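You operate a simulated robot arm through the tools that you are given. There is no shell and no other tool. Be economical: measure what you need, move in short steps, check, and stop when the job is done.

You are at the controls of a simulated robot arm. One attempt, no reset.

JOB
Test the hoist brake with the bearing housing.
Fine: power switch on, creep speed; lift it a hand clear, see it hang still, set it back on the red stand, hook slack; power switch off.

The check looks at the end state, three seconds after you hand in, the way a careful person would. Anything else that was tipped, shoved, dropped, spilled or broken makes it a failure.

ROBOT AND FRAMES
A 7-joint arm with a two-finger parallel gripper, fixed in place. Base frame: the origin is at the foot of the arm, x ahead of it, y to its left, z up. Units: mm, rad, N and s.
With the tool pointing down near the work surface it reaches from about 340 to 460 mm from the base axis. Its first joint turns from -1.152 to 1.152 rad. Payload 1.57 kg.
Tool frame: the origin (TCP) lies between the finger pads and is the grasp point; the fingertips stand 30 mm ahead of it; z points along the fingers, y is the line along which they close. The gripper opens to 110 mm. The fingers are 24 mm wide and 12 mm thick; the gripper's body (48 by 112 mm) begins 78 mm behind the TCP.
Orientation is told as [roll, pitch, yaw] about the base's x, y, z axes, in that order, counted from this pose: with the fingers straight down and closing along the base's y, the tool's x points along the base's -x, its y along +y and its z along -z.

CONTROLS
- The arm moves only by the tool apply_moves. Its argument "plan" is a list of rows, each an object of numbers (a shift or turn left out is 0, a gripper value left out holds the last): "tx", "ty", "tz": the shift along the base's x, y, z in units of 400 mm (1.0 is 400 mm); "ax", "ay", "az": the turn, a rotation vector about the base's x, y, z in units of 180 degrees (1.0 is 180 degrees); "claw": the gripper command, from -1 (shut) to 1 (fully open), values between in proportion. In form: [{"tx": .., "ty": .., "tz": .., "ax": .., "ay": .., "az": .., "claw": ..}, ...]. A call has 1 to 12 rows; each row is the pose to reach, as a shift and turn from the pose commanded when the call began. A call with a number of a shift or a turn outside -1 to 1 is refused whole. Each row takes 0.2 s and may step no farther than 50 mm and 0.15 rad from the row before; otherwise, or with a gripper value out of range, the whole call is refused. A pose out of reach is approached as far as the arm can. The call stops where the force on the tool passes 90 N (or 10 N more than at its start, if that is more) or the arm is blocked; 0.2 s more then pass. Each finger travels about 108 mm/s and halts on what it meets, pressing with about 30 N; the grip force reading is that of the motor and also rises with nothing between the fingers. The clock runs only during rows and for 0.2 s after the last one: add rows that repeat a pose to give the fingers time. It gives the time, the measured TCP pose, the force on the tool (base axes), the opening and the grip force at its end, in the units of the frame above (readings bear some noise).
- Cameras (640 x 400 px; columns grow to the right, rows downward): "scene" is fixed at [163.3, -384, 1420.1]; the picture's right is [0.82, -0.57, 0.00], its down [-0.26, -0.37, -0.89] and it looks along [0.51, 0.73, -0.45] (base axes); focal length 247 px, centre (320, 200). "wrist" rides on the gripper at [70, 16, -141] in the tool frame; the picture's right is [-0.23, 0.97, 0.00], its down [-0.86, -0.20, -0.48] and it looks along [-0.47, -0.11, 0.88] (tool axes); focal length 222 px, centre (320, 200). There is no depth. A picture from a camera that has moved, and an enlarged one, comes with that camera's place and axes in the base frame and with its lens.
- camera(camera): a new picture of that camera. The clock stands still meanwhile.
- inspect(camera, box): a new picture of the part [left, top, right, bottom] of that camera's present view, enlarged. The clock stands still meanwhile.
- job_done(): hands the job in; it is judged then, once.

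Work in short steps. Places have to be worked out from the pictures, the camera data and where the tool is seen: move nearer, look again, correct. Check each grasp and each placing, and mend what went wrong. You have 120 turns and 76 pictures in all, those below and enlarged ones among them. Open the gripper and draw the arm clear of the work before you hand the job in, unless the task says otherwise; then end with one line.

The tools are called after ">>>" by a JSON object that holds its "api" and its "payload". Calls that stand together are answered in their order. apply_moves: Moves the arm, as the interface text tells. Its arguments: {"type":"object","properties":{"plan":{"type":"array"}},"required":["plan"]} The other tools are called the same way: camera (camera) takes a picture; inspect (camera, box) takes an enlarged picture of a part of a camera's view; job_done () hands the job in.

At the start:

```text
time_s: 0.0
eef_pos: [338.5, -120.0, 1277.0]
ee_rot: [-0.001, 0.0, 0.0]
force: [-0.3, 0.4, 0.3]
grip_width: 109.8
finger_force: 0.0
```

scene: 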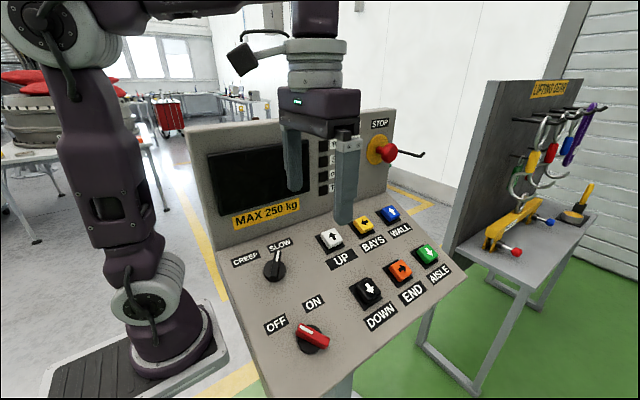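
wrist: 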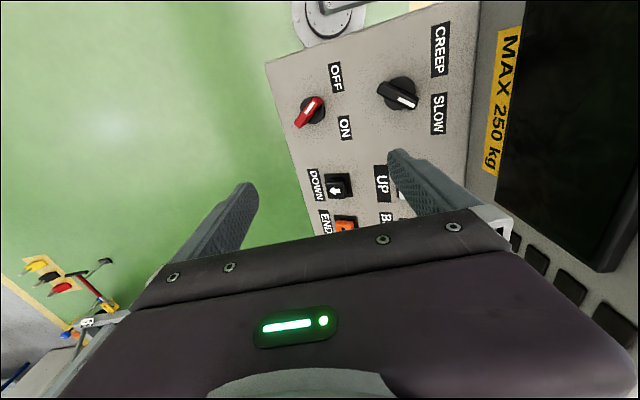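

I'll take a closer look at the console and surroundings first.

>>> {"api": "inspect", "payload": {"camera": "scene", "box": [180, 100, 460, 400]}}

>>> {"api": "inspect", "payload": {"camera": "scene", "box": [420, 60, 640, 300]}}

>>> {"api": "inspect", "payload": {"camera": "wrist", "box": [240, 0, 500, 260]}}

>>> {"api": "inspect", "payload": {"camera": "scene", "box": [0, 0, 280, 200]}}

```text
1.33 times, centred on (320, 250) of scene
camera zoom: at [163.3, -384.0, 1420.1], right [0.82, -0.57, 0.0], down [-0.26, -0.37, -0.89], along [0.51, 0.73, -0.45], focal length 330 px, centre (320, 133)
```

zoom: 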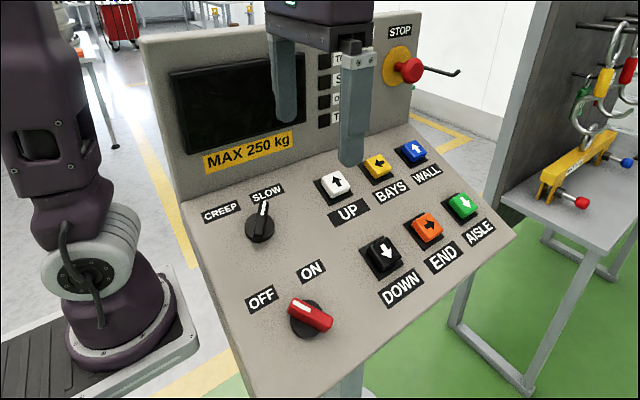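

```text
1.67 times, centred on (530, 180) of scene
camera zoom: at [163.3, -384.0, 1420.1], right [0.82, -0.57, 0.0], down [-0.26, -0.37, -0.89], along [0.51, 0.73, -0.45], focal length 412 px, centre (-30, 233)
```

zoom: 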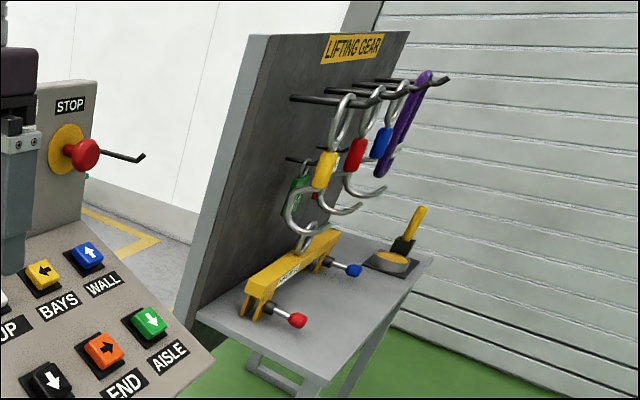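

```text
1.54 times, centred on (370, 130) of wrist
camera zoom: at [270.9, -104.1, 1419.0], right [0.23, 0.97, 0.0], down [0.86, -0.2, 0.48], along [0.47, -0.11, -0.88], focal length 342 px, centre (243, 308)
```

zoom: 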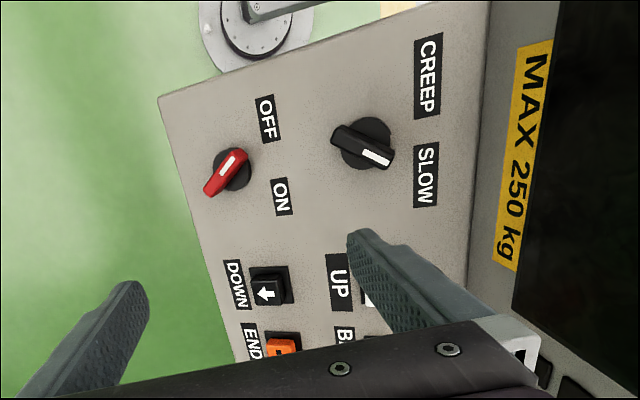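

```text
2.00 times, centred on (140, 100) of scene
camera zoom: at [163.3, -384.0, 1420.1], right [0.82, -0.57, 0.0], down [-0.26, -0.37, -0.89], along [0.51, 0.73, -0.45], focal length 495 px, centre (680, 400)
```

zoom: 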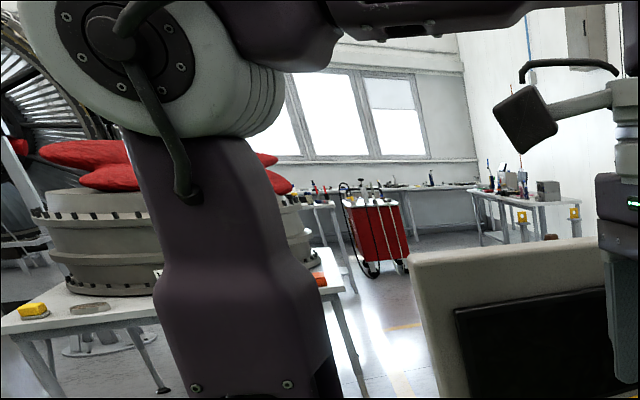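

The panel slopes up towards +y by about 27 deg. I estimate the power knob at about (319,-129,965) and the speed knob at about (319,11,1037), currently on OFF and SLOW. I'll tilt the tool square to the panel and hover about 120 mm above the power knob for a closer look.

>>> {"api": "apply_moves", "payload": {"plan": [{"tx": -0.008, "ty": -0.026, "tz": -0.085, "ax": 0.025}, {"tx": -0.016, "ty": -0.052, "tz": -0.17, "ax": 0.05}, {"tx": -0.024, "ty": -0.078, "tz": -0.255, "ax": 0.075}, {"tx": -0.032, "ty": -0.105, "tz": -0.34, "ax": 0.1}, {"tx": -0.04, "ty": -0.131, "tz": -0.425, "ax": 0.125}, {"tx": -0.049, "ty": -0.1575, "tz": -0.5125, "ax": 0.15}]}}

>>> {"api": "camera", "payload": {"camera": "scene"}}

>>> {"api": "camera", "payload": {"camera": "wrist"}}

```text
time_s: 1.4
eef_pos: [322.8, -184.8, 1074.0]
ee_rot: [0.471, -0.001, 0.001]
force: [-1.3, -0.2, -0.7]
grip_width: 110.1
finger_force: 0.1
```

```text
69 pictures are left
```

scene: 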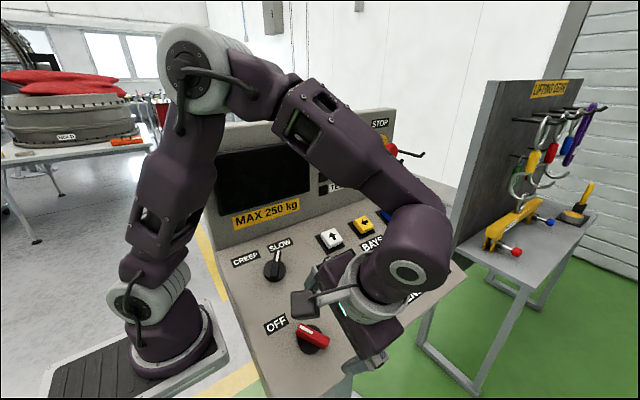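

```text
68 pictures are left
camera wrist: at [253.6, -234.8, 1207.3], right [0.23, 0.87, 0.44], down [0.85, -0.4, 0.34], along [0.47, 0.3, -0.83], focal length 222 px, centre (320, 200)
```

wrist: 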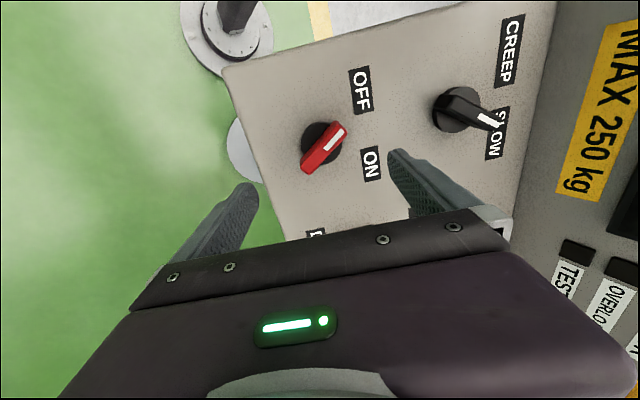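

The knob mark sits about 37 deg left of up (OFF), and the ON label is about 37 deg right. I'll turn the tool 53 deg clockwise so the fingers straddle the bar, half close them, and lower to a hover.

>>> {"api": "apply_moves", "payload": {"plan": [{"ay": 0.0191, "az": -0.0374, "claw": 0.1}, {"ay": 0.0382, "az": -0.0748}, {"ay": 0.0573, "az": -0.1122}, {"ay": 0.0764, "az": -0.1497}, {"ay": 0.0955, "az": -0.187}, {"ay": 0.1146, "az": -0.2245}, {"ay": 0.1337, "az": -0.262}, {"tx": -0.0075, "ty": 0.03, "tz": -0.06, "ay": 0.1337, "az": -0.262}, {"tx": -0.0075, "ty": 0.0625, "tz": -0.1175, "ay": 0.1337, "az": -0.262}]}}

>>> {"api": "camera", "payload": {"camera": "wrist"}}

>>> {"api": "inspect", "payload": {"camera": "scene", "box": [220, 240, 420, 400]}}

```text
time_s: 3.4
eef_pos: [317.2, -158.6, 1024.8]
ee_rot: [0.297, 0.372, -0.87]
force: [0.1, -0.2, -0.1]
grip_width: 60.5
finger_force: 0.0
```

```text
67 pictures are left
camera wrist: at [289.2, -163.0, 1180.1], right [0.91, 0.36, 0.18], down [0.36, -0.93, 0.06], along [0.19, 0.01, -0.98], focal length 222 px, centre (320, 200)
```

wrist: 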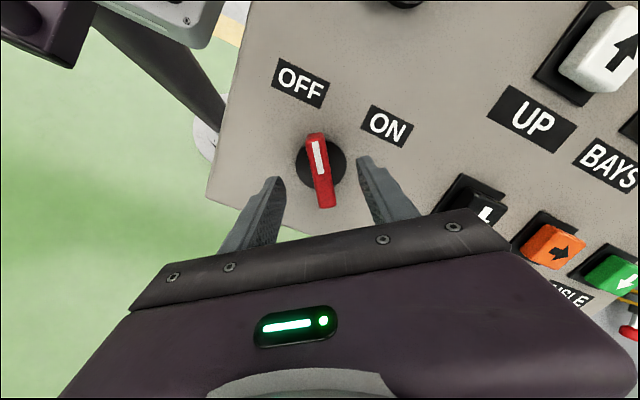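

```text
2.50 times, centred on (320, 320) of scene
camera zoom: at [163.3, -384.0, 1420.1], right [0.82, -0.57, 0.0], down [-0.26, -0.37, -0.89], along [0.51, 0.73, -0.45], focal length 618 px, centre (320, -100)
```

zoom: 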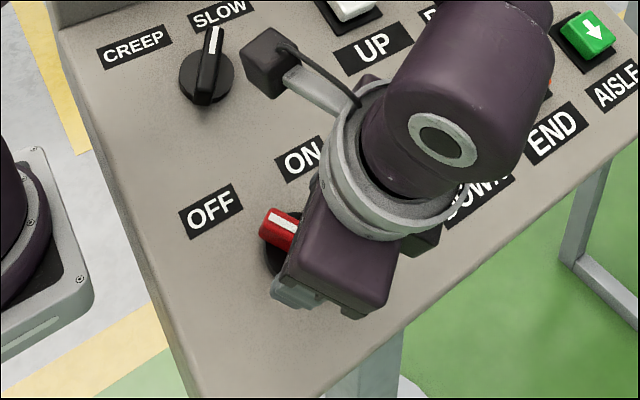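

The fingers are well aligned with the bar, and the knob triangulates to (319,-128.5,965). I'll advance 24 mm along the tool axis and look.

>>> {"api": "apply_moves", "payload": {"plan": [{"tx": 0.004, "ty": 0.0136, "tz": -0.0267}, {"tx": 0.004, "ty": 0.0272, "tz": -0.0535}, {"tx": 0.004, "ty": 0.0272, "tz": -0.0535}]}}

>>> {"api": "inspect", "payload": {"camera": "wrist", "box": [220, 100, 420, 240]}}

>>> {"api": "inspect", "payload": {"camera": "scene", "box": [260, 280, 380, 380]}}

```text
time_s: 4.2
eef_pos: [318.6, -147.6, 1002.7]
ee_rot: [0.296, 0.371, -0.868]
force: [1.1, -1.0, -0.4]
grip_width: 60.4
finger_force: 0.0
```

```text
2.86 times, centred on (320, 170) of wrist
camera zoom: at [290.9, -153.5, 1158.6], right [0.91, 0.36, 0.18], down [0.36, -0.93, 0.06], along [0.19, 0.01, -0.98], focal length 635 px, centre (320, 286)
```

zoom: 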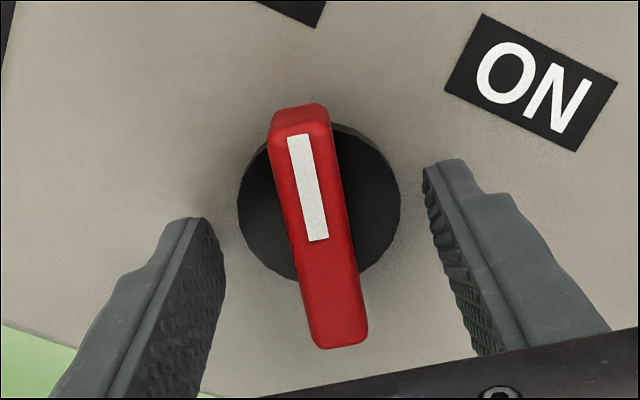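

```text
4.00 times, centred on (320, 330) of scene
camera zoom: at [163.3, -384.0, 1420.1], right [0.82, -0.57, 0.0], down [-0.26, -0.37, -0.89], along [0.51, 0.73, -0.45], focal length 989 px, centre (320, -320)
```

zoom: 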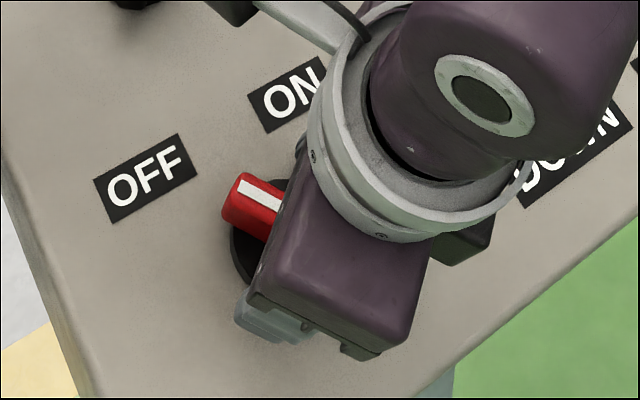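

The bar lies between the pads and the tips are about 13 mm above the disc. I'll go 5 mm deeper and close.

>>> {"api": "apply_moves", "payload": {"plan": [{"ty": 0.0057, "tz": -0.0111, "claw": 0.1}, {"ty": 0.0057, "tz": -0.0111, "claw": -0.3}, {"ty": 0.0057, "tz": -0.0111, "claw": -0.6}, {"ty": 0.0057, "tz": -0.0111, "claw": -1}, {"ty": 0.0057, "tz": -0.0111, "claw": -1}]}}

>>> {"api": "inspect", "payload": {"camera": "wrist", "box": [220, 100, 420, 240]}}

```text
time_s: 5.4
eef_pos: [318.6, -146.1, 999.1]
ee_rot: [0.299, 0.373, -0.869]
force: [6.8, 4.9, 4.6]
grip_width: 17.3
finger_force: 32.4
```

```text
2.86 times, centred on (320, 170) of wrist
camera zoom: at [291.1, -150.8, 1154.7], right [0.91, 0.36, 0.18], down [0.36, -0.93, 0.06], along [0.19, 0.01, -0.98], focal length 635 px, centre (320, 286)
```

zoom: 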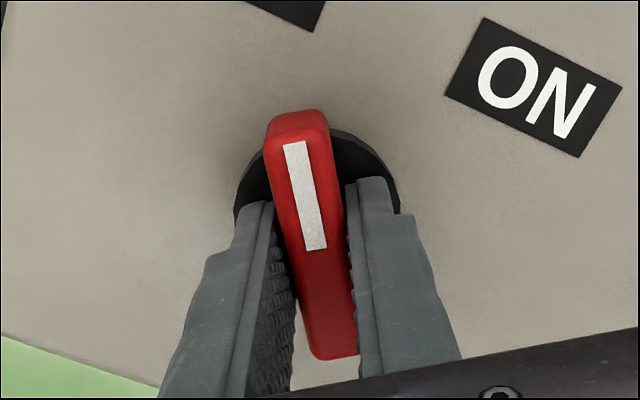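

Good grip, 17 mm wide. I'll turn clockwise 75 deg about the panel normal.

>>> {"api": "apply_moves", "payload": {"plan": [{"ay": 0.021, "az": -0.0413}, {"ay": 0.042, "az": -0.0825}, {"ay": 0.063, "az": -0.1238}, {"ay": 0.0841, "az": -0.165}, {"ay": 0.1051, "az": -0.2063}, {"ay": 0.1261, "az": -0.2475}, {"ay": 0.1471, "az": -0.2888}, {"ay": 0.1681, "az": -0.33}, {"ay": 0.1891, "az": -0.371}]}}

>>> {"api": "camera", "payload": {"camera": "wrist"}}

>>> {"api": "camera", "payload": {"camera": "scene"}}

```text
time_s: 7.4
eef_pos: [317.6, -144.7, 999.1]
ee_rot: [-0.306, 0.366, -2.289]
force: [-26.8, 7.4, -5.6]
grip_width: 18.0
finger_force: 32.2
```

```text
62 pictures are left
camera wrist: at [374.0, -168.9, 1145.9], right [0.63, -0.69, -0.36], down [-0.68, -0.71, 0.18], along [-0.37, 0.13, -0.92], focal length 222 px, centre (320, 200)
```

wrist: 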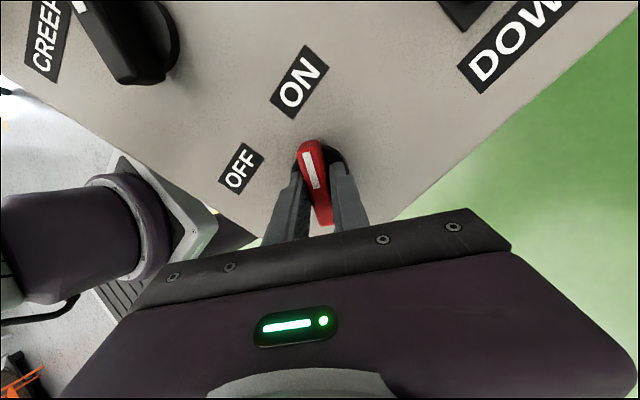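

```text
61 pictures are left
```

scene: 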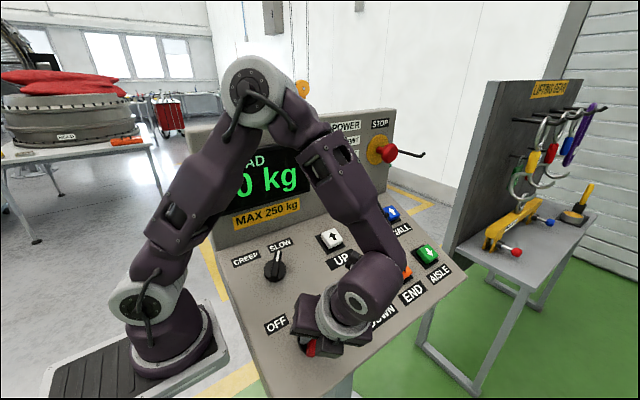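

The display is lit ("LOAD 0 kg"), so power is on. I'll release and back off along the normal, then check that the knob stays.

>>> {"api": "apply_moves", "payload": {"plan": [{"claw": -0.5}, {"claw": 0.1}, {"claw": 0.1, "ty": -0.04, "tz": 0.08}, {"claw": 0.1, "ty": -0.085, "tz": 0.167}, {"claw": 0.1, "ty": -0.13, "tz": 0.255}]}}

>>> {"api": "camera", "payload": {"camera": "wrist"}}

>>> {"api": "camera", "payload": {"camera": "scene"}}

```text
time_s: 8.6
eef_pos: [317.8, -197.0, 1098.8]
ee_rot: [-0.304, 0.368, -2.289]
force: [-0.4, -0.8, 0.3]
grip_width: 60.4
finger_force: 0.0
```

```text
60 pictures are left
camera wrist: at [374.5, -221.6, 1245.7], right [0.63, -0.69, -0.35], down [-0.68, -0.71, 0.18], along [-0.37, 0.13, -0.92], focal length 222 px, centre (320, 200)
```

wrist: 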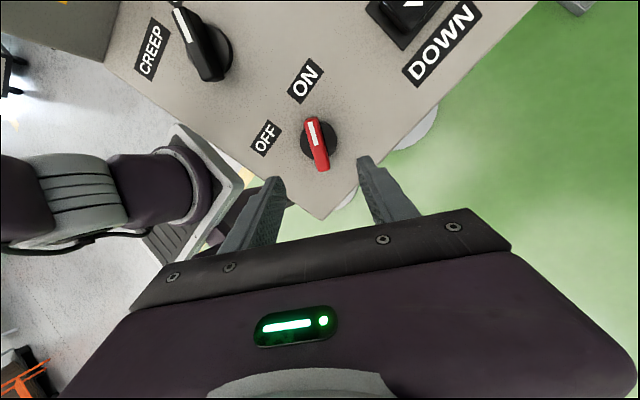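

```text
59 pictures are left
```

scene: 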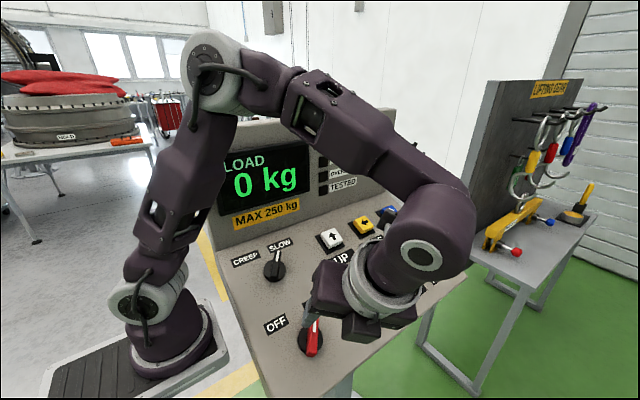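

Power is ON and holding. The speed knob checks at (319,11,1037) with its bar at SLOW, and the current tool orientation already suits that bar. I'll move over it.

>>> {"api": "apply_moves", "payload": {"plan": [{"tx": 0.001, "ty": 0.09, "tz": 0.03}, {"tx": 0.002, "ty": 0.19, "tz": 0.04}, {"tx": 0.003, "ty": 0.29, "tz": 0.04}, {"tx": 0.003, "ty": 0.38, "tz": 0.03}, {"tx": 0.003, "ty": 0.444, "tz": -0.005}, {"tx": 0.003, "ty": 0.444, "tz": -0.005}]}}

>>> {"api": "camera", "payload": {"camera": "wrist"}}

>>> {"api": "camera", "payload": {"camera": "scene"}}

```text
time_s: 10.0
eef_pos: [319.2, -22.3, 1099.3]
ee_rot: [-0.305, 0.366, -2.287]
force: [0.3, -0.4, -0.1]
grip_width: 60.8
finger_force: 0.1
```

```text
58 pictures are left
camera wrist: at [375.7, -46.3, 1245.9], right [0.63, -0.69, -0.35], down [-0.68, -0.71, 0.18], along [-0.37, 0.13, -0.92], focal length 222 px, centre (320, 200)
```

wrist: 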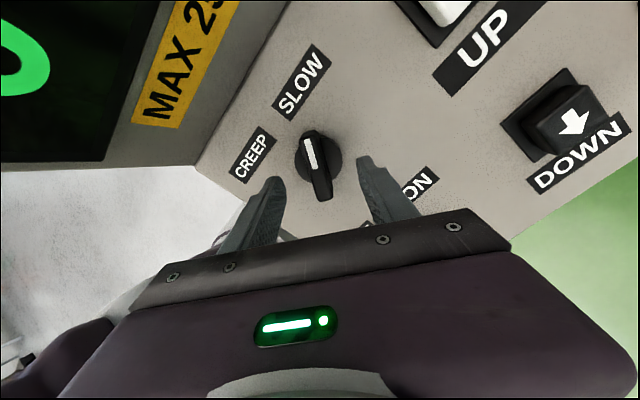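

```text
57 pictures are left
```

scene: 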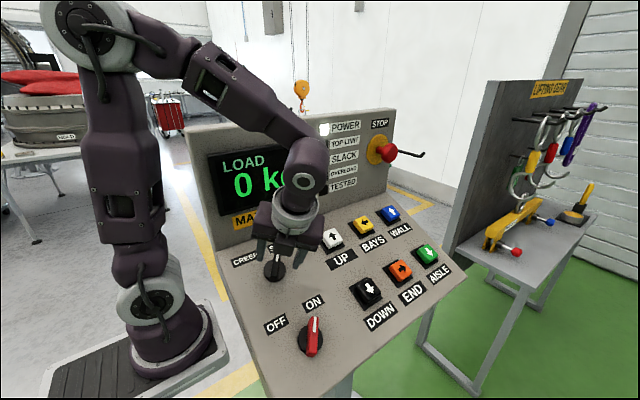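

The lamps read POWER, TOP LIMIT, SLACK, OVERLOAD and TESTED. The refined speed knob is about (320,14.5,1032), so I'll advance 28 mm with a small in-plane correction and inspect.

>>> {"api": "apply_moves", "payload": {"plan": [{"tx": 0.0025, "ty": 0.018, "tz": -0.03}, {"tx": 0.0025, "ty": 0.0375, "tz": -0.06}, {"tx": 0.0025, "ty": 0.0375, "tz": -0.06}]}}

>>> {"api": "inspect", "payload": {"camera": "wrist", "box": [220, 100, 420, 240]}}

>>> {"api": "inspect", "payload": {"camera": "scene", "box": [190, 190, 350, 310]}}

```text
time_s: 10.8
eef_pos: [321.3, -6.5, 1075.4]
ee_rot: [-0.303, 0.367, -2.289]
force: [0.8, 0.1, -0.5]
grip_width: 60.4
finger_force: 0.1
```

```text
2.86 times, centred on (320, 170) of wrist
camera zoom: at [377.5, -30.8, 1222.2], right [0.63, -0.69, -0.35], down [-0.68, -0.71, 0.17], along [-0.37, 0.13, -0.92], focal length 635 px, centre (320, 286)
```

zoom: 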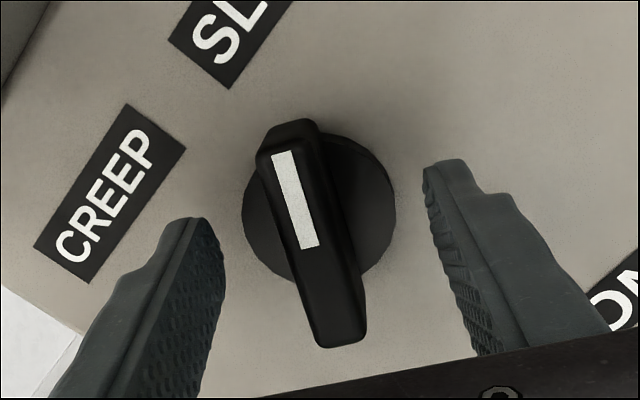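

```text
3.33 times, centred on (270, 250) of scene
camera zoom: at [163.3, -384.0, 1420.1], right [0.82, -0.57, 0.0], down [-0.26, -0.37, -0.89], along [0.51, 0.73, -0.45], focal length 824 px, centre (487, 33)
```

zoom: 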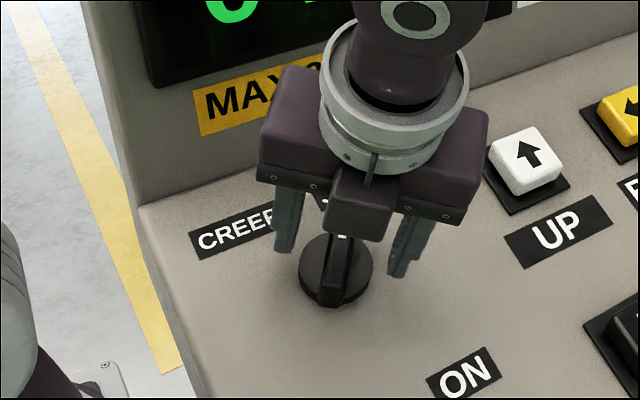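

The disc is centred as it was in the power-knob picture and about 8 mm further away. I'll advance 13 mm and close.

>>> {"api": "apply_moves", "payload": {"plan": [{"ty": 0.0148, "tz": -0.029, "claw": 0.1}, {"ty": 0.0148, "tz": -0.029, "claw": -0.3}, {"ty": 0.0148, "tz": -0.029, "claw": -0.6}, {"ty": 0.0148, "tz": -0.029, "claw": -1}, {"ty": 0.0148, "tz": -0.029, "claw": -1}]}}

>>> {"api": "inspect", "payload": {"camera": "wrist", "box": [220, 100, 420, 240]}}

```text
time_s: 12.0
eef_pos: [320.4, 0.5, 1063.9]
ee_rot: [-0.306, 0.367, -2.289]
force: [-12.1, 7.9, 1.0]
grip_width: 17.6
finger_force: 32.5
```

```text
2.86 times, centred on (320, 170) of wrist
camera zoom: at [376.3, -23.7, 1210.5], right [0.63, -0.69, -0.35], down [-0.68, -0.71, 0.18], along [-0.37, 0.13, -0.92], focal length 635 px, centre (320, 286)
```

zoom: 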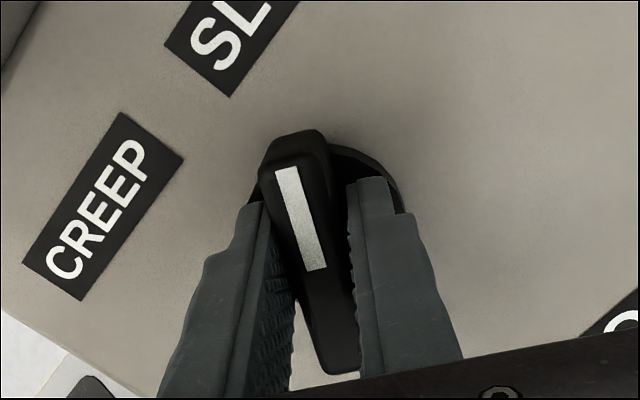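

The bar is gripped. I'll turn it counter-clockwise 75 deg to CREEP.

>>> {"api": "apply_moves", "payload": {"plan": [{"ay": -0.021, "az": 0.0413}, {"ay": -0.042, "az": 0.0825}, {"ay": -0.063, "az": 0.1238}, {"ay": -0.0841, "az": 0.165}, {"ay": -0.1051, "az": 0.2063}, {"ay": -0.1261, "az": 0.2475}, {"ay": -0.1471, "az": 0.2888}, {"ay": -0.1681, "az": 0.33}, {"ay": -0.1891, "az": 0.371}]}}

>>> {"api": "apply_moves", "payload": {"plan": [{"claw": -0.5}, {"claw": 0.1}, {"claw": 0.1, "ty": -0.04, "tz": 0.08}, {"claw": 0.1, "ty": -0.085, "tz": 0.167}, {"claw": 0.1, "ty": -0.13, "tz": 0.255}]}}

>>> {"api": "camera", "payload": {"camera": "wrist"}}

>>> {"api": "camera", "payload": {"camera": "scene"}}

```text
time_s: 14.0
eef_pos: [317.2, 0.7, 1062.7]
ee_rot: [0.296, 0.376, -0.864]
force: [-43.8, -20.4, 11.0]
grip_width: 17.4
finger_force: 32.0
```

```text
time_s: 15.2
eef_pos: [324.0, -51.5, 1166.2]
ee_rot: [0.298, 0.373, -0.868]
force: [-0.2, 0.2, 0.7]
grip_width: 60.6
finger_force: 0.0
```

```text
53 pictures are left
camera wrist: at [295.6, -56.9, 1321.9], right [0.91, 0.36, 0.18], down [0.36, -0.93, 0.06], along [0.19, 0.01, -0.98], focal length 222 px, centre (320, 200)
```

wrist: 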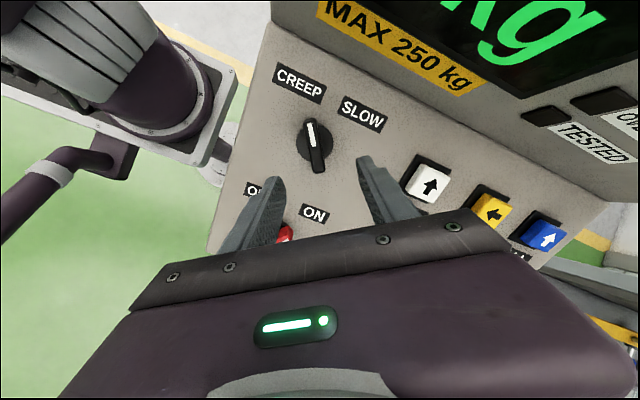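

```text
52 pictures are left
```

scene: 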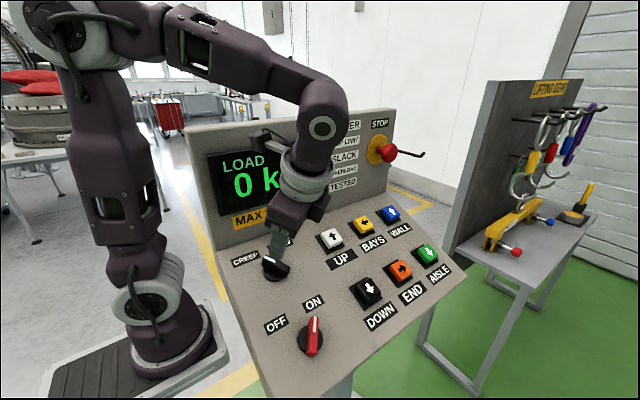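

CREEP is set and power is ON. Next I'll raise the arm and aim the wrist camera over the console to find the hook and the load.

>>> {"api": "apply_moves", "payload": {"plan": [{"ay": -0.0191, "az": 0.0374, "ty": -0.04, "tz": 0.08}, {"ay": -0.0382, "az": 0.0748, "ty": -0.08, "tz": 0.16}, {"ay": -0.0573, "az": 0.1122, "ty": -0.1, "tz": 0.26}, {"ay": -0.0764, "az": 0.1497, "ty": -0.12, "tz": 0.36}, {"ay": -0.0955, "az": 0.187, "ty": -0.14, "tz": 0.45}, {"ay": -0.1146, "az": 0.2245, "ty": -0.14, "tz": 0.5}, {"ay": -0.1337, "az": 0.262, "ty": -0.14, "tz": 0.55}]}}

>>> {"api": "apply_moves", "payload": {"plan": [{"ax": 0.04}, {"ax": 0.08}, {"ax": 0.12}, {"ax": 0.16}, {"ax": 0.2}, {"ax": 0.24}]}}

>>> {"api": "camera", "payload": {"camera": "wrist"}}

>>> {"api": "camera", "payload": {"camera": "scene"}}

```text
time_s: 16.8
eef_pos: [371.7, -13.4, 1342.4]
ee_rot: [0.472, 0.017, -0.037]
force: [-0.5, 0.7, 0.4]
grip_width: 60.4
finger_force: 0.0
out of reach, approached as far as the arm can: row 4, 5, 6, 7
```

```text
time_s: 18.2
eef_pos: [385.2, -12.5, 1331.9]
ee_rot: [1.227, -0.001, 0.002]
force: [0.9, -0.7, -0.4]
grip_width: 60.4
finger_force: 0.0
out of reach, approached as far as the arm can: row 4, 5, 6
```

```text
51 pictures are left
camera wrist: at [315.8, -139.2, 1395.0], right [0.23, 0.33, 0.92], down [0.85, -0.52, -0.03], along [0.47, 0.79, -0.4], focal length 222 px, centre (320, 200)
```

wrist: 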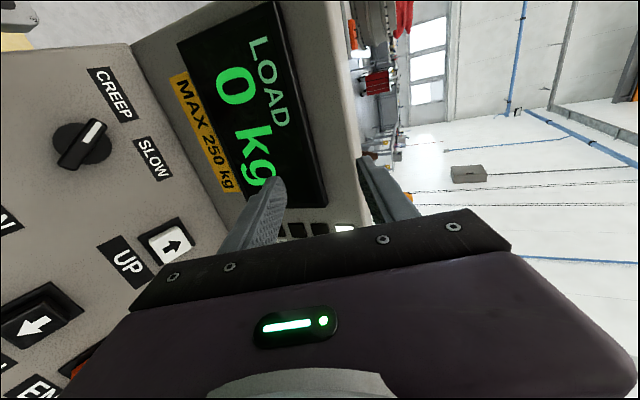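

```text
50 pictures are left
```

scene: 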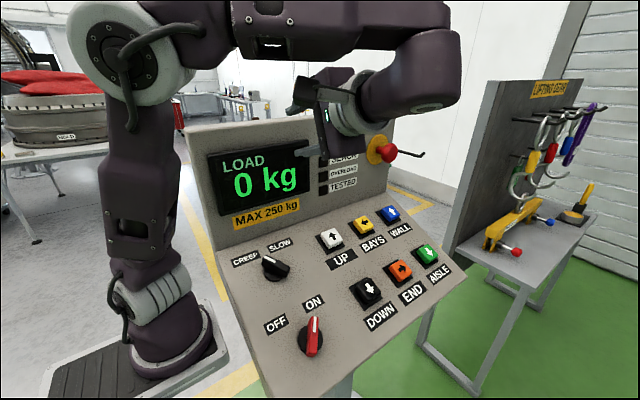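

The gripper body blocks the hook's direction. I'll yaw the tool about 26 deg towards +x so that direction falls in the clear upper half of the picture.

>>> {"api": "apply_moves", "payload": {"plan": [{"az": -0.036}, {"az": -0.072}, {"az": -0.108}, {"az": -0.144}]}}

>>> {"api": "camera", "payload": {"camera": "wrist"}}

```text
time_s: 19.2
eef_pos: [385.3, -12.8, 1330.5]
ee_rot: [1.225, 0.0, -0.456]
force: [-0.3, 0.5, -0.1]
grip_width: 60.4
finger_force: 0.1
```

```text
49 pictures are left
camera wrist: at [267.5, -95.7, 1394.0], right [0.35, 0.2, 0.92], down [0.54, -0.84, -0.03], along [0.77, 0.5, -0.4], focal length 222 px, centre (320, 200)
```

wrist: 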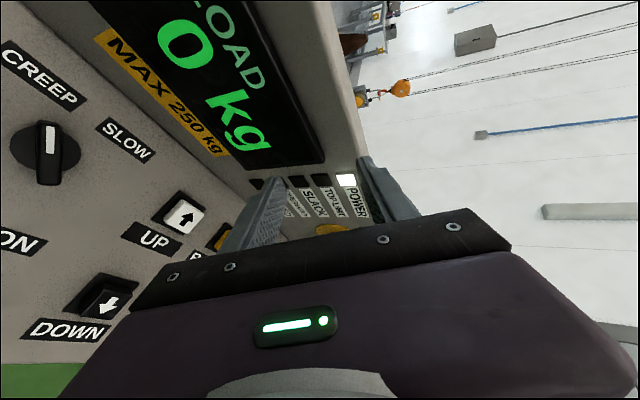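

>>> {"api": "inspect", "payload": {"camera": "wrist", "box": [330, 60, 430, 130]}}

```text
5.71 times, centred on (380, 95) of wrist
camera zoom: at [267.5, -95.7, 1394.0], right [0.35, 0.2, 0.92], down [0.54, -0.84, -0.03], along [0.77, 0.5, -0.4], focal length 1269 px, centre (-23, 800)
```

zoom: 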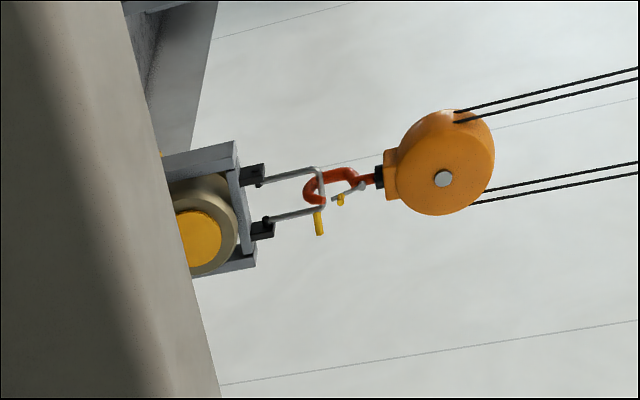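

The hook is already shackled to the housing's lifting lug, about 3.5 m behind the console, with the display at 0 kg. I'll turn back to the panel-normal orientation, checking the pose since the last commands were clamped.

>>> {"api": "apply_moves", "payload": {"plan": [{"az": 0.036, "tz": -0.02}, {"az": 0.072, "tz": -0.04}, {"az": 0.108, "tz": -0.06}, {"az": 0.145, "tz": -0.08}]}}

>>> {"api": "apply_moves", "payload": {"plan": [{"ax": -0.04, "claw": -1}, {"ax": -0.08}, {"ax": -0.12}, {"ax": -0.16}, {"ax": -0.2}, {"ax": -0.245}, {"ax": -0.245}]}}

>>> {"api": "inspect", "payload": {"camera": "scene", "box": [260, 60, 420, 160]}}

```text
time_s: 20.2
eef_pos: [385.6, -11.3, 1298.9]
ee_rot: [1.226, -0.001, 0.005]
force: [-0.3, 0.1, 0.9]
grip_width: 60.5
finger_force: 0.0
```

```text
time_s: 21.8
eef_pos: [385.5, -11.5, 1298.6]
ee_rot: [0.453, 0.002, 0.001]
force: [0.0, 0.8, -0.3]
grip_width: 0.1
finger_force: 21.2
```

```text
4.00 times, centred on (340, 110) of scene
camera zoom: at [163.3, -384.0, 1420.1], right [0.82, -0.57, 0.0], down [-0.26, -0.37, -0.89], along [0.51, 0.73, -0.45], focal length 989 px, centre (240, 560)
```

zoom: 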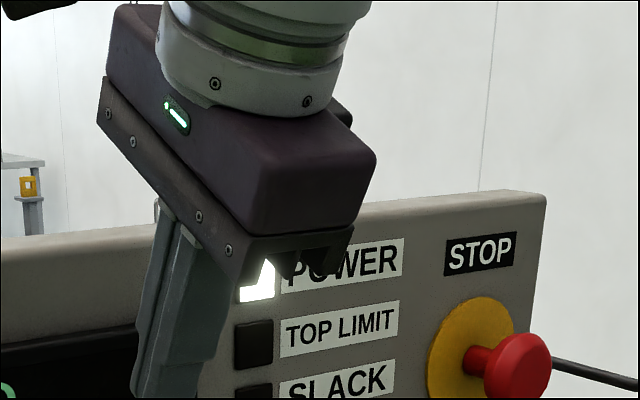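

Pose is tracking again. I'll move to hover about 40 mm above the UP button, estimated at (475,16,1054).

>>> {"api": "apply_moves", "payload": {"plan": [{"tx": 0.045, "ty": -0.002, "tz": -0.09}, {"tx": 0.09, "ty": -0.003, "tz": -0.18}, {"tx": 0.135, "ty": -0.005, "tz": -0.27}, {"tx": 0.18, "ty": -0.006, "tz": -0.36}, {"tx": 0.225, "ty": -0.0075, "tz": -0.4525}, {"tx": 0.225, "ty": -0.0075, "tz": -0.4525}]}}

>>> {"api": "camera", "payload": {"camera": "scene"}}

>>> {"api": "camera", "payload": {"camera": "wrist"}}

```text
time_s: 23.2
eef_pos: [475.3, -11.4, 1118.6]
ee_rot: [0.455, 0.002, 0.002]
force: [0.1, -0.1, 0.2]
grip_width: 0.0
finger_force: 21.1
```

```text
46 pictures are left
```

scene: 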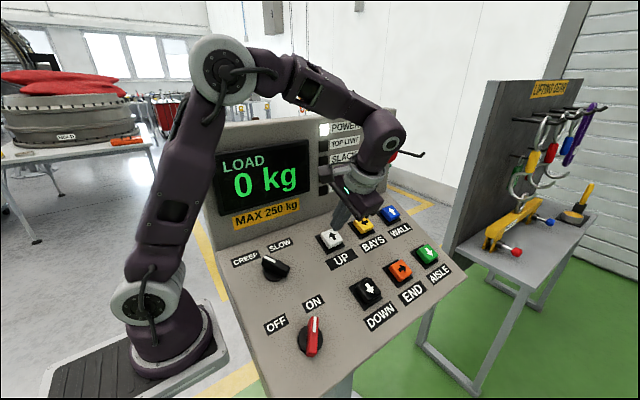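

```text
45 pictures are left
camera wrist: at [406.8, -59.1, 1253.1], right [0.23, 0.88, 0.43], down [0.86, -0.39, 0.34], along [0.46, 0.29, -0.84], focal length 222 px, centre (320, 200)
```

wrist: 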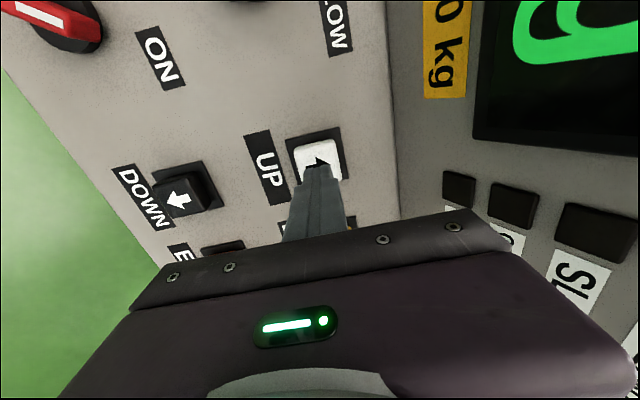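

The tip is lined up with UP and 40 mm off. I'll advance to just short of contact.

>>> {"api": "apply_moves", "payload": {"plan": [{"tx": -0.002, "ty": 0.017, "tz": -0.042}, {"tx": -0.002, "ty": 0.034, "tz": -0.081}, {"tx": -0.002, "ty": 0.034, "tz": -0.081}]}}

>>> {"api": "inspect", "payload": {"camera": "scene", "box": [290, 180, 410, 280]}}

>>> {"api": "inspect", "payload": {"camera": "wrist", "box": [240, 110, 400, 220]}}

```text
time_s: 24.0
eef_pos: [473.6, -0.8, 1084.1]
ee_rot: [0.455, 0.0, 0.002]
force: [-0.9, -0.3, -0.5]
grip_width: 0.1
finger_force: 21.5
```

```text
4.00 times, centred on (350, 230) of scene
camera zoom: at [163.3, -384.0, 1420.1], right [0.82, -0.57, 0.0], down [-0.26, -0.37, -0.89], along [0.51, 0.73, -0.45], focal length 989 px, centre (200, 80)
```

zoom: 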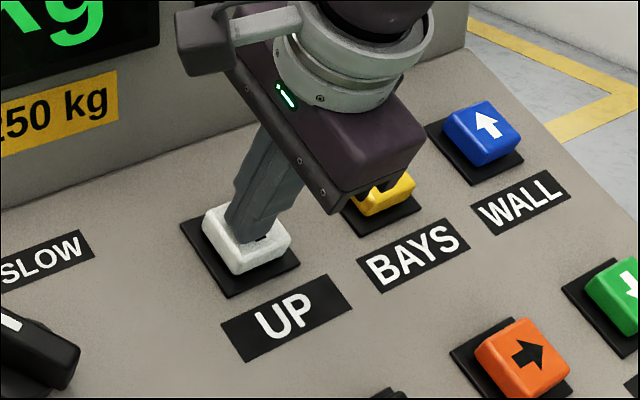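

```text
3.64 times, centred on (320, 165) of wrist
camera zoom: at [405.4, -46.5, 1218.9], right [0.23, 0.88, 0.43], down [0.86, -0.39, 0.34], along [0.46, 0.29, -0.84], focal length 808 px, centre (320, 327)
```

zoom: 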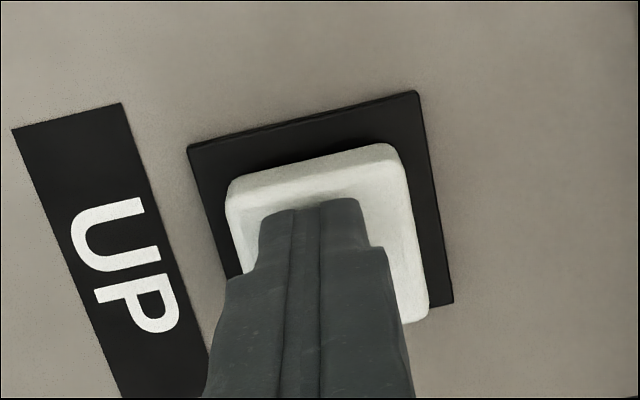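

Very near the button and centred. I'll press gently in small increments and check the force.

>>> {"api": "apply_moves", "payload": {"plan": [{"ty": 0.0033, "tz": -0.0067}, {"ty": 0.0055, "tz": -0.0112}]}}

>>> {"api": "inspect", "payload": {"camera": "scene", "box": [200, 110, 420, 280]}}

```text
time_s: 24.6
eef_pos: [473.9, 0.6, 1080.2]
ee_rot: [0.456, 0.002, 0.002]
force: [0.1, 1.9, 4.0]
grip_width: 0.0
finger_force: 21.9
```

```text
2.35 times, centred on (310, 195) of scene
camera zoom: at [163.3, -384.0, 1420.1], right [0.82, -0.57, 0.0], down [-0.26, -0.37, -0.89], along [0.51, 0.73, -0.45], focal length 582 px, centre (344, 212)
```

zoom: 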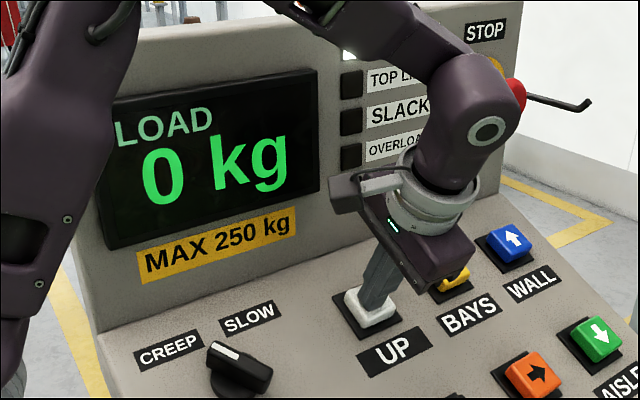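

Contact shows at about 4 N. I'll press 4 mm further and hold about 0.6 s.

>>> {"api": "apply_moves", "payload": {"plan": [{"ty": 0.0044, "tz": -0.009}, {"ty": 0.0044, "tz": -0.009}, {"ty": 0.0044, "tz": -0.009}]}}

>>> {"api": "inspect", "payload": {"camera": "scene", "box": [200, 60, 420, 260]}}

```text
time_s: 25.4
eef_pos: [474.2, 3.8, 1076.8]
ee_rot: [0.454, 0.002, 0.001]
force: [-0.8, -4.6, 2.8]
grip_width: 0.2
finger_force: 21.6
```

```text
2.00 times, centred on (310, 160) of scene
camera zoom: at [163.3, -384.1, 1420.1], right [0.82, -0.57, 0.0], down [-0.26, -0.37, -0.89], along [0.51, 0.73, -0.45], focal length 495 px, centre (340, 280)
```

zoom: 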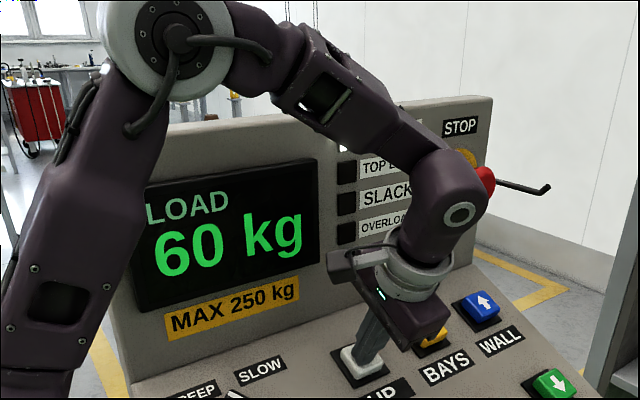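

Load is climbing (60 kg), so the hoist is running. I'll hold a little longer and check the reading.

>>> {"api": "apply_moves", "payload": {"plan": [{"tz": 0}, {"tz": 0}]}}

>>> {"api": "inspect", "payload": {"camera": "scene", "box": [200, 60, 420, 260]}}

```text
time_s: 26.0
eef_pos: [473.4, 3.2, 1077.7]
ee_rot: [0.456, 0.002, 0.002]
force: [-0.5, -4.5, 3.6]
grip_width: 0.0
finger_force: 21.0
```

```text
2.00 times, centred on (310, 160) of scene
camera zoom: at [163.3, -384.1, 1420.1], right [0.82, -0.57, 0.0], down [-0.26, -0.37, -0.89], along [0.51, 0.73, -0.45], focal length 495 px, centre (340, 280)
```

zoom: 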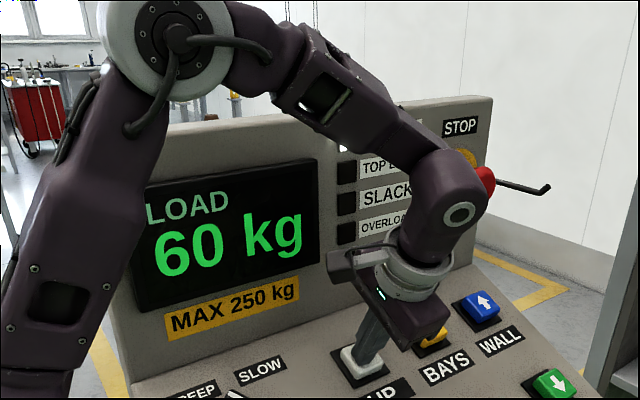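

The load is steady at 60 kg, well under 250 kg. I'll release UP, back off and raise the arm for a view over the console to measure the lift.

>>> {"api": "apply_moves", "payload": {"plan": [{"ty": -0.03, "tz": 0.06}, {"ty": -0.075, "tz": 0.15}, {"tx": -0.04, "ty": -0.1, "tz": 0.25}, {"tx": -0.1, "ty": -0.1, "tz": 0.35}, {"tx": -0.16, "ty": -0.07, "tz": 0.45}, {"tx": -0.2, "ty": -0.045, "tz": 0.55}, {"tx": -0.235, "ty": -0.045, "tz": 0.63}]}}

>>> {"api": "apply_moves", "payload": {"plan": [{"ax": 0.035}, {"ax": 0.07}, {"ax": 0.105}]}}

>>> {"api": "apply_moves", "payload": {"plan": [{"az": -0.036}, {"az": -0.072}, {"az": -0.108}, {"az": -0.144}]}}

>>> {"api": "camera", "payload": {"camera": "wrist"}}

>>> {"api": "camera", "payload": {"camera": "scene"}}

```text
time_s: 27.6
eef_pos: [380.1, -16.6, 1328.9]
ee_rot: [0.455, 0.004, 0.001]
force: [-0.6, 0.8, -0.5]
grip_width: 0.0
finger_force: 21.0
```

```text
time_s: 28.4
eef_pos: [380.3, -16.6, 1329.9]
ee_rot: [0.787, 0.0, 0.004]
force: [-0.8, -0.5, 0.9]
grip_width: 0.0
finger_force: 21.0
```

```text
time_s: 29.4
eef_pos: [380.6, -16.4, 1330.1]
ee_rot: [0.786, 0.001, -0.451]
force: [-0.5, -1.5, 0.5]
grip_width: 0.0
finger_force: 22.1
```

```text
39 pictures are left
camera wrist: at [280.6, -64.8, 1441.6], right [0.51, 0.52, 0.69], down [0.56, -0.8, 0.2], along [0.66, 0.29, -0.7], focal length 222 px, centre (320, 200)
```

wrist: 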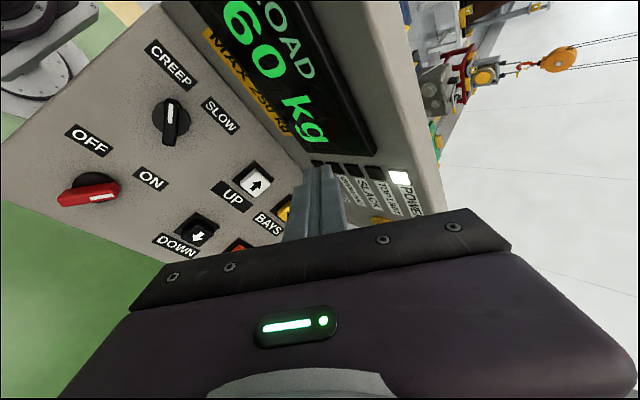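

```text
38 pictures are left
```

scene: 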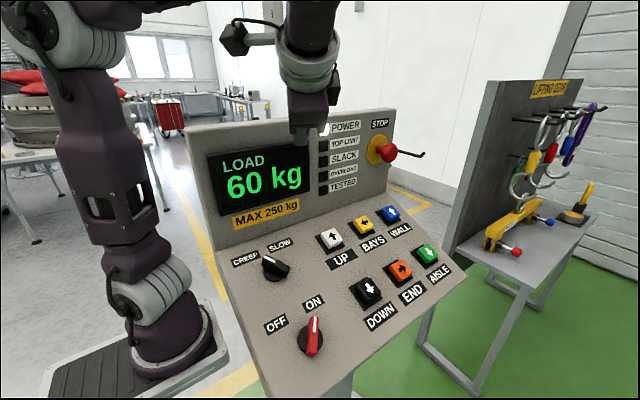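

Excellent view: the red stand and housing are visible. I'll zoom in.

>>> {"api": "inspect", "payload": {"camera": "wrist", "box": [400, 0, 600, 130]}}

>>> {"api": "inspect", "payload": {"camera": "wrist", "box": [435, 35, 525, 105]}}

```text
3.08 times, centred on (500, 65) of wrist
camera zoom: at [280.6, -64.8, 1441.6], right [0.51, 0.52, 0.69], down [0.56, -0.8, 0.2], along [0.66, 0.29, -0.7], focal length 684 px, centre (-234, 615)
```

zoom: 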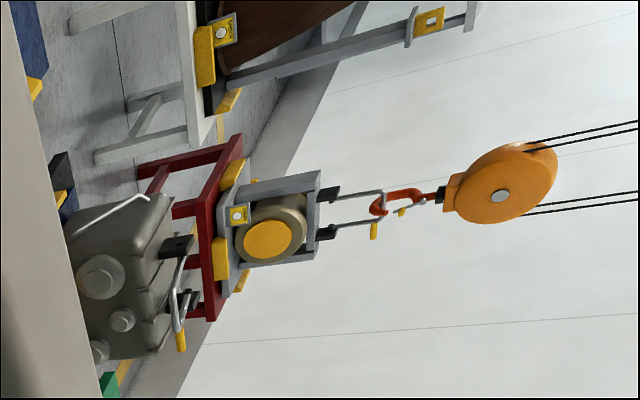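

```text
5.71 times, centred on (480, 70) of wrist
camera zoom: at [280.6, -64.8, 1441.6], right [0.51, 0.52, 0.69], down [0.56, -0.8, 0.2], along [0.66, 0.29, -0.7], focal length 1269 px, centre (-594, 943)
```

zoom: 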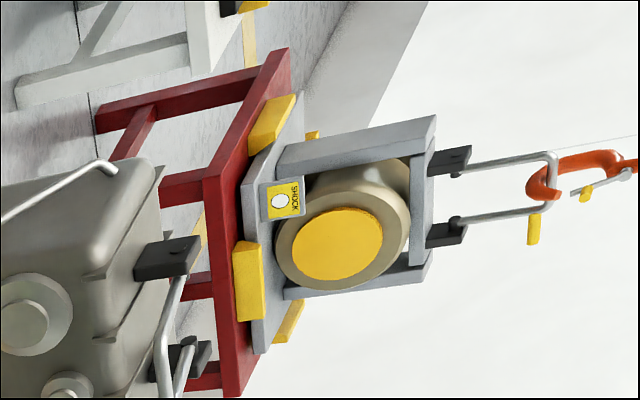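

The housing in its frame still appears at or very near the red stand between yellow guides, with 60 kg on the hook. My scale is roughly 68 px per 100 mm of lift in this zoom. I'll return to UP and press longer.

>>> {"api": "apply_moves", "payload": {"plan": [{"az": 0.036}, {"az": 0.072}, {"az": 0.108}, {"az": 0.144}]}}

>>> {"api": "apply_moves", "payload": {"plan": [{"ax": -0.035}, {"ax": -0.07}, {"ax": -0.105}, {"ax": -0.105, "tx": 0.035, "tz": -0.08}, {"ax": -0.105, "tx": 0.075, "ty": -0.025, "tz": -0.18}, {"ax": -0.105, "tx": 0.135, "ty": -0.055, "tz": -0.28}, {"ax": -0.105, "tx": 0.195, "ty": -0.055, "tz": -0.38}, {"ax": -0.105, "tx": 0.233, "ty": -0.03, "tz": -0.47}, {"ax": -0.105, "tx": 0.233, "ty": 0.015, "tz": -0.56}, {"ax": -0.105, "tx": 0.233, "ty": 0.0375, "tz": -0.608}, {"ax": -0.105, "tx": 0.233, "ty": 0.0375, "tz": -0.608}]}}

>>> {"api": "inspect", "payload": {"camera": "wrist", "box": [240, 110, 400, 220]}}

```text
time_s: 30.4
eef_pos: [380.1, -14.2, 1329.4]
ee_rot: [0.787, 0.002, 0.004]
force: [0.4, 0.2, -0.5]
grip_width: 0.0
finger_force: 21.5
```

```text
time_s: 32.8
eef_pos: [474.9, 1.0, 1086.2]
ee_rot: [0.456, 0.002, 0.002]
force: [0.1, 0.2, 0.3]
grip_width: 0.0
finger_force: 20.6
```

```text
3.64 times, centred on (320, 165) of wrist
camera zoom: at [405.7, -45.6, 1220.7], right [0.23, 0.88, 0.43], down [0.86, -0.39, 0.34], along [0.46, 0.29, -0.84], focal length 808 px, centre (320, 327)
```

zoom: 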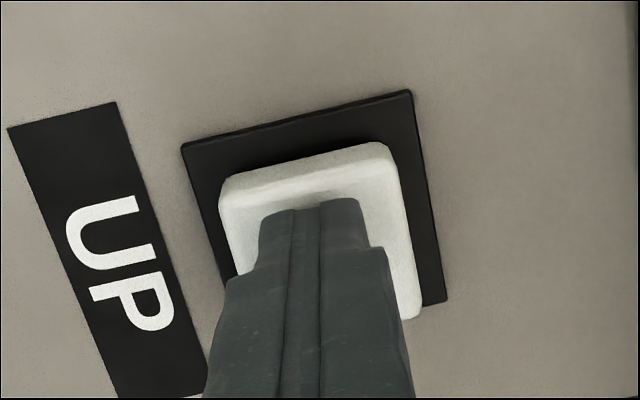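

Aligned. I'll press for about 2 s and release within the same call.

>>> {"api": "apply_moves", "payload": {"plan": [{"ty": 0.012, "tz": -0.0247}, {"ty": 0.012, "tz": -0.0247}, {"ty": 0.012, "tz": -0.0247}, {"ty": 0.012, "tz": -0.0247}, {"ty": 0.012, "tz": -0.0247}, {"ty": 0.012, "tz": -0.0247}, {"ty": 0.012, "tz": -0.0247}, {"ty": 0.012, "tz": -0.0247}, {"ty": 0.012, "tz": -0.0247}, {"ty": 0.012, "tz": -0.0247}, {"ty": -0.015, "tz": 0.03}]}}

>>> {"api": "apply_moves", "payload": {"plan": [{"ty": -0.05, "tz": 0.1}, {"tx": -0.04, "ty": -0.1, "tz": 0.2}, {"tx": -0.1, "ty": -0.1, "tz": 0.3}, {"tx": -0.16, "ty": -0.07, "tz": 0.4}, {"tx": -0.2, "ty": -0.045, "tz": 0.5}, {"tx": -0.236, "ty": -0.029, "tz": 0.579}]}}

>>> {"api": "apply_moves", "payload": {"plan": [{"ax": 0.035}, {"ax": 0.07}, {"ax": 0.105}]}}

>>> {"api": "apply_moves", "payload": {"plan": [{"az": -0.036}, {"az": -0.072}, {"az": -0.108}, {"az": -0.144}]}}

>>> {"api": "inspect", "payload": {"camera": "wrist", "box": [400, 0, 600, 130]}}

>>> {"api": "inspect", "payload": {"camera": "wrist", "box": [435, 35, 525, 105]}}

```text
time_s: 35.2
eef_pos: [475.6, -5.7, 1098.6]
ee_rot: [0.455, 0.004, 0.004]
force: [-0.4, 0.4, 0.3]
grip_width: 0.1
finger_force: 21.4
```

```text
time_s: 36.6
eef_pos: [377.4, -17.4, 1328.9]
ee_rot: [0.454, 0.002, 0.002]
force: [0.0, 0.1, 0.6]
grip_width: 0.3
finger_force: 21.1
```

```text
time_s: 37.4
eef_pos: [378.6, -17.5, 1329.8]
ee_rot: [0.787, 0.001, 0.001]
force: [0.0, -0.4, -0.3]
grip_width: 0.0
finger_force: 20.8
```

```text
time_s: 38.4
eef_pos: [379.8, -17.6, 1329.9]
ee_rot: [0.786, 0.002, -0.451]
force: [-0.7, 0.6, 0.2]
grip_width: 0.0
finger_force: 21.1
```

```text
3.08 times, centred on (500, 65) of wrist
camera zoom: at [279.5, -66.4, 1441.4], right [0.51, 0.52, 0.69], down [0.56, -0.8, 0.2], along [0.66, 0.29, -0.7], focal length 684 px, centre (-234, 615)
```

zoom: 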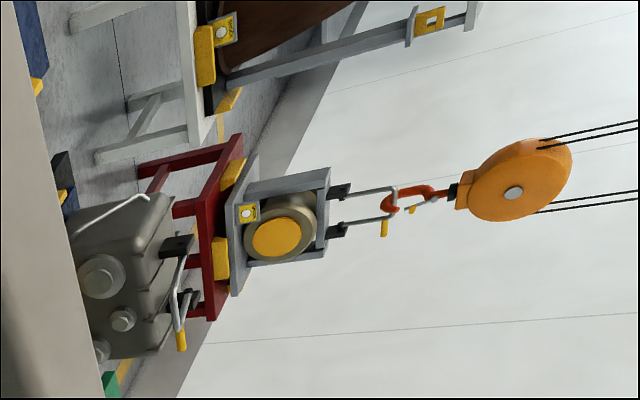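

```text
5.71 times, centred on (480, 70) of wrist
camera zoom: at [279.5, -66.4, 1441.4], right [0.51, 0.52, 0.69], down [0.56, -0.8, 0.2], along [0.66, 0.29, -0.7], focal length 1269 px, centre (-594, 943)
```

zoom: 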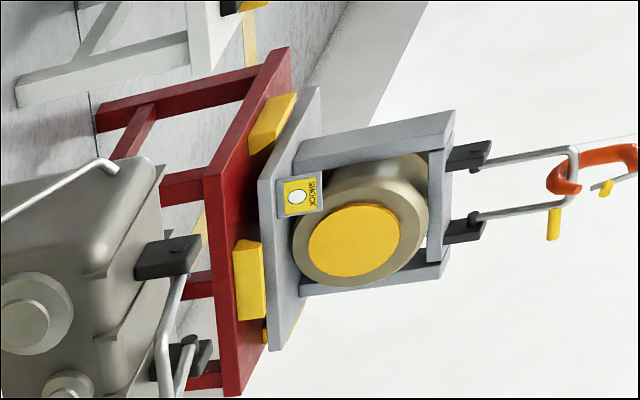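

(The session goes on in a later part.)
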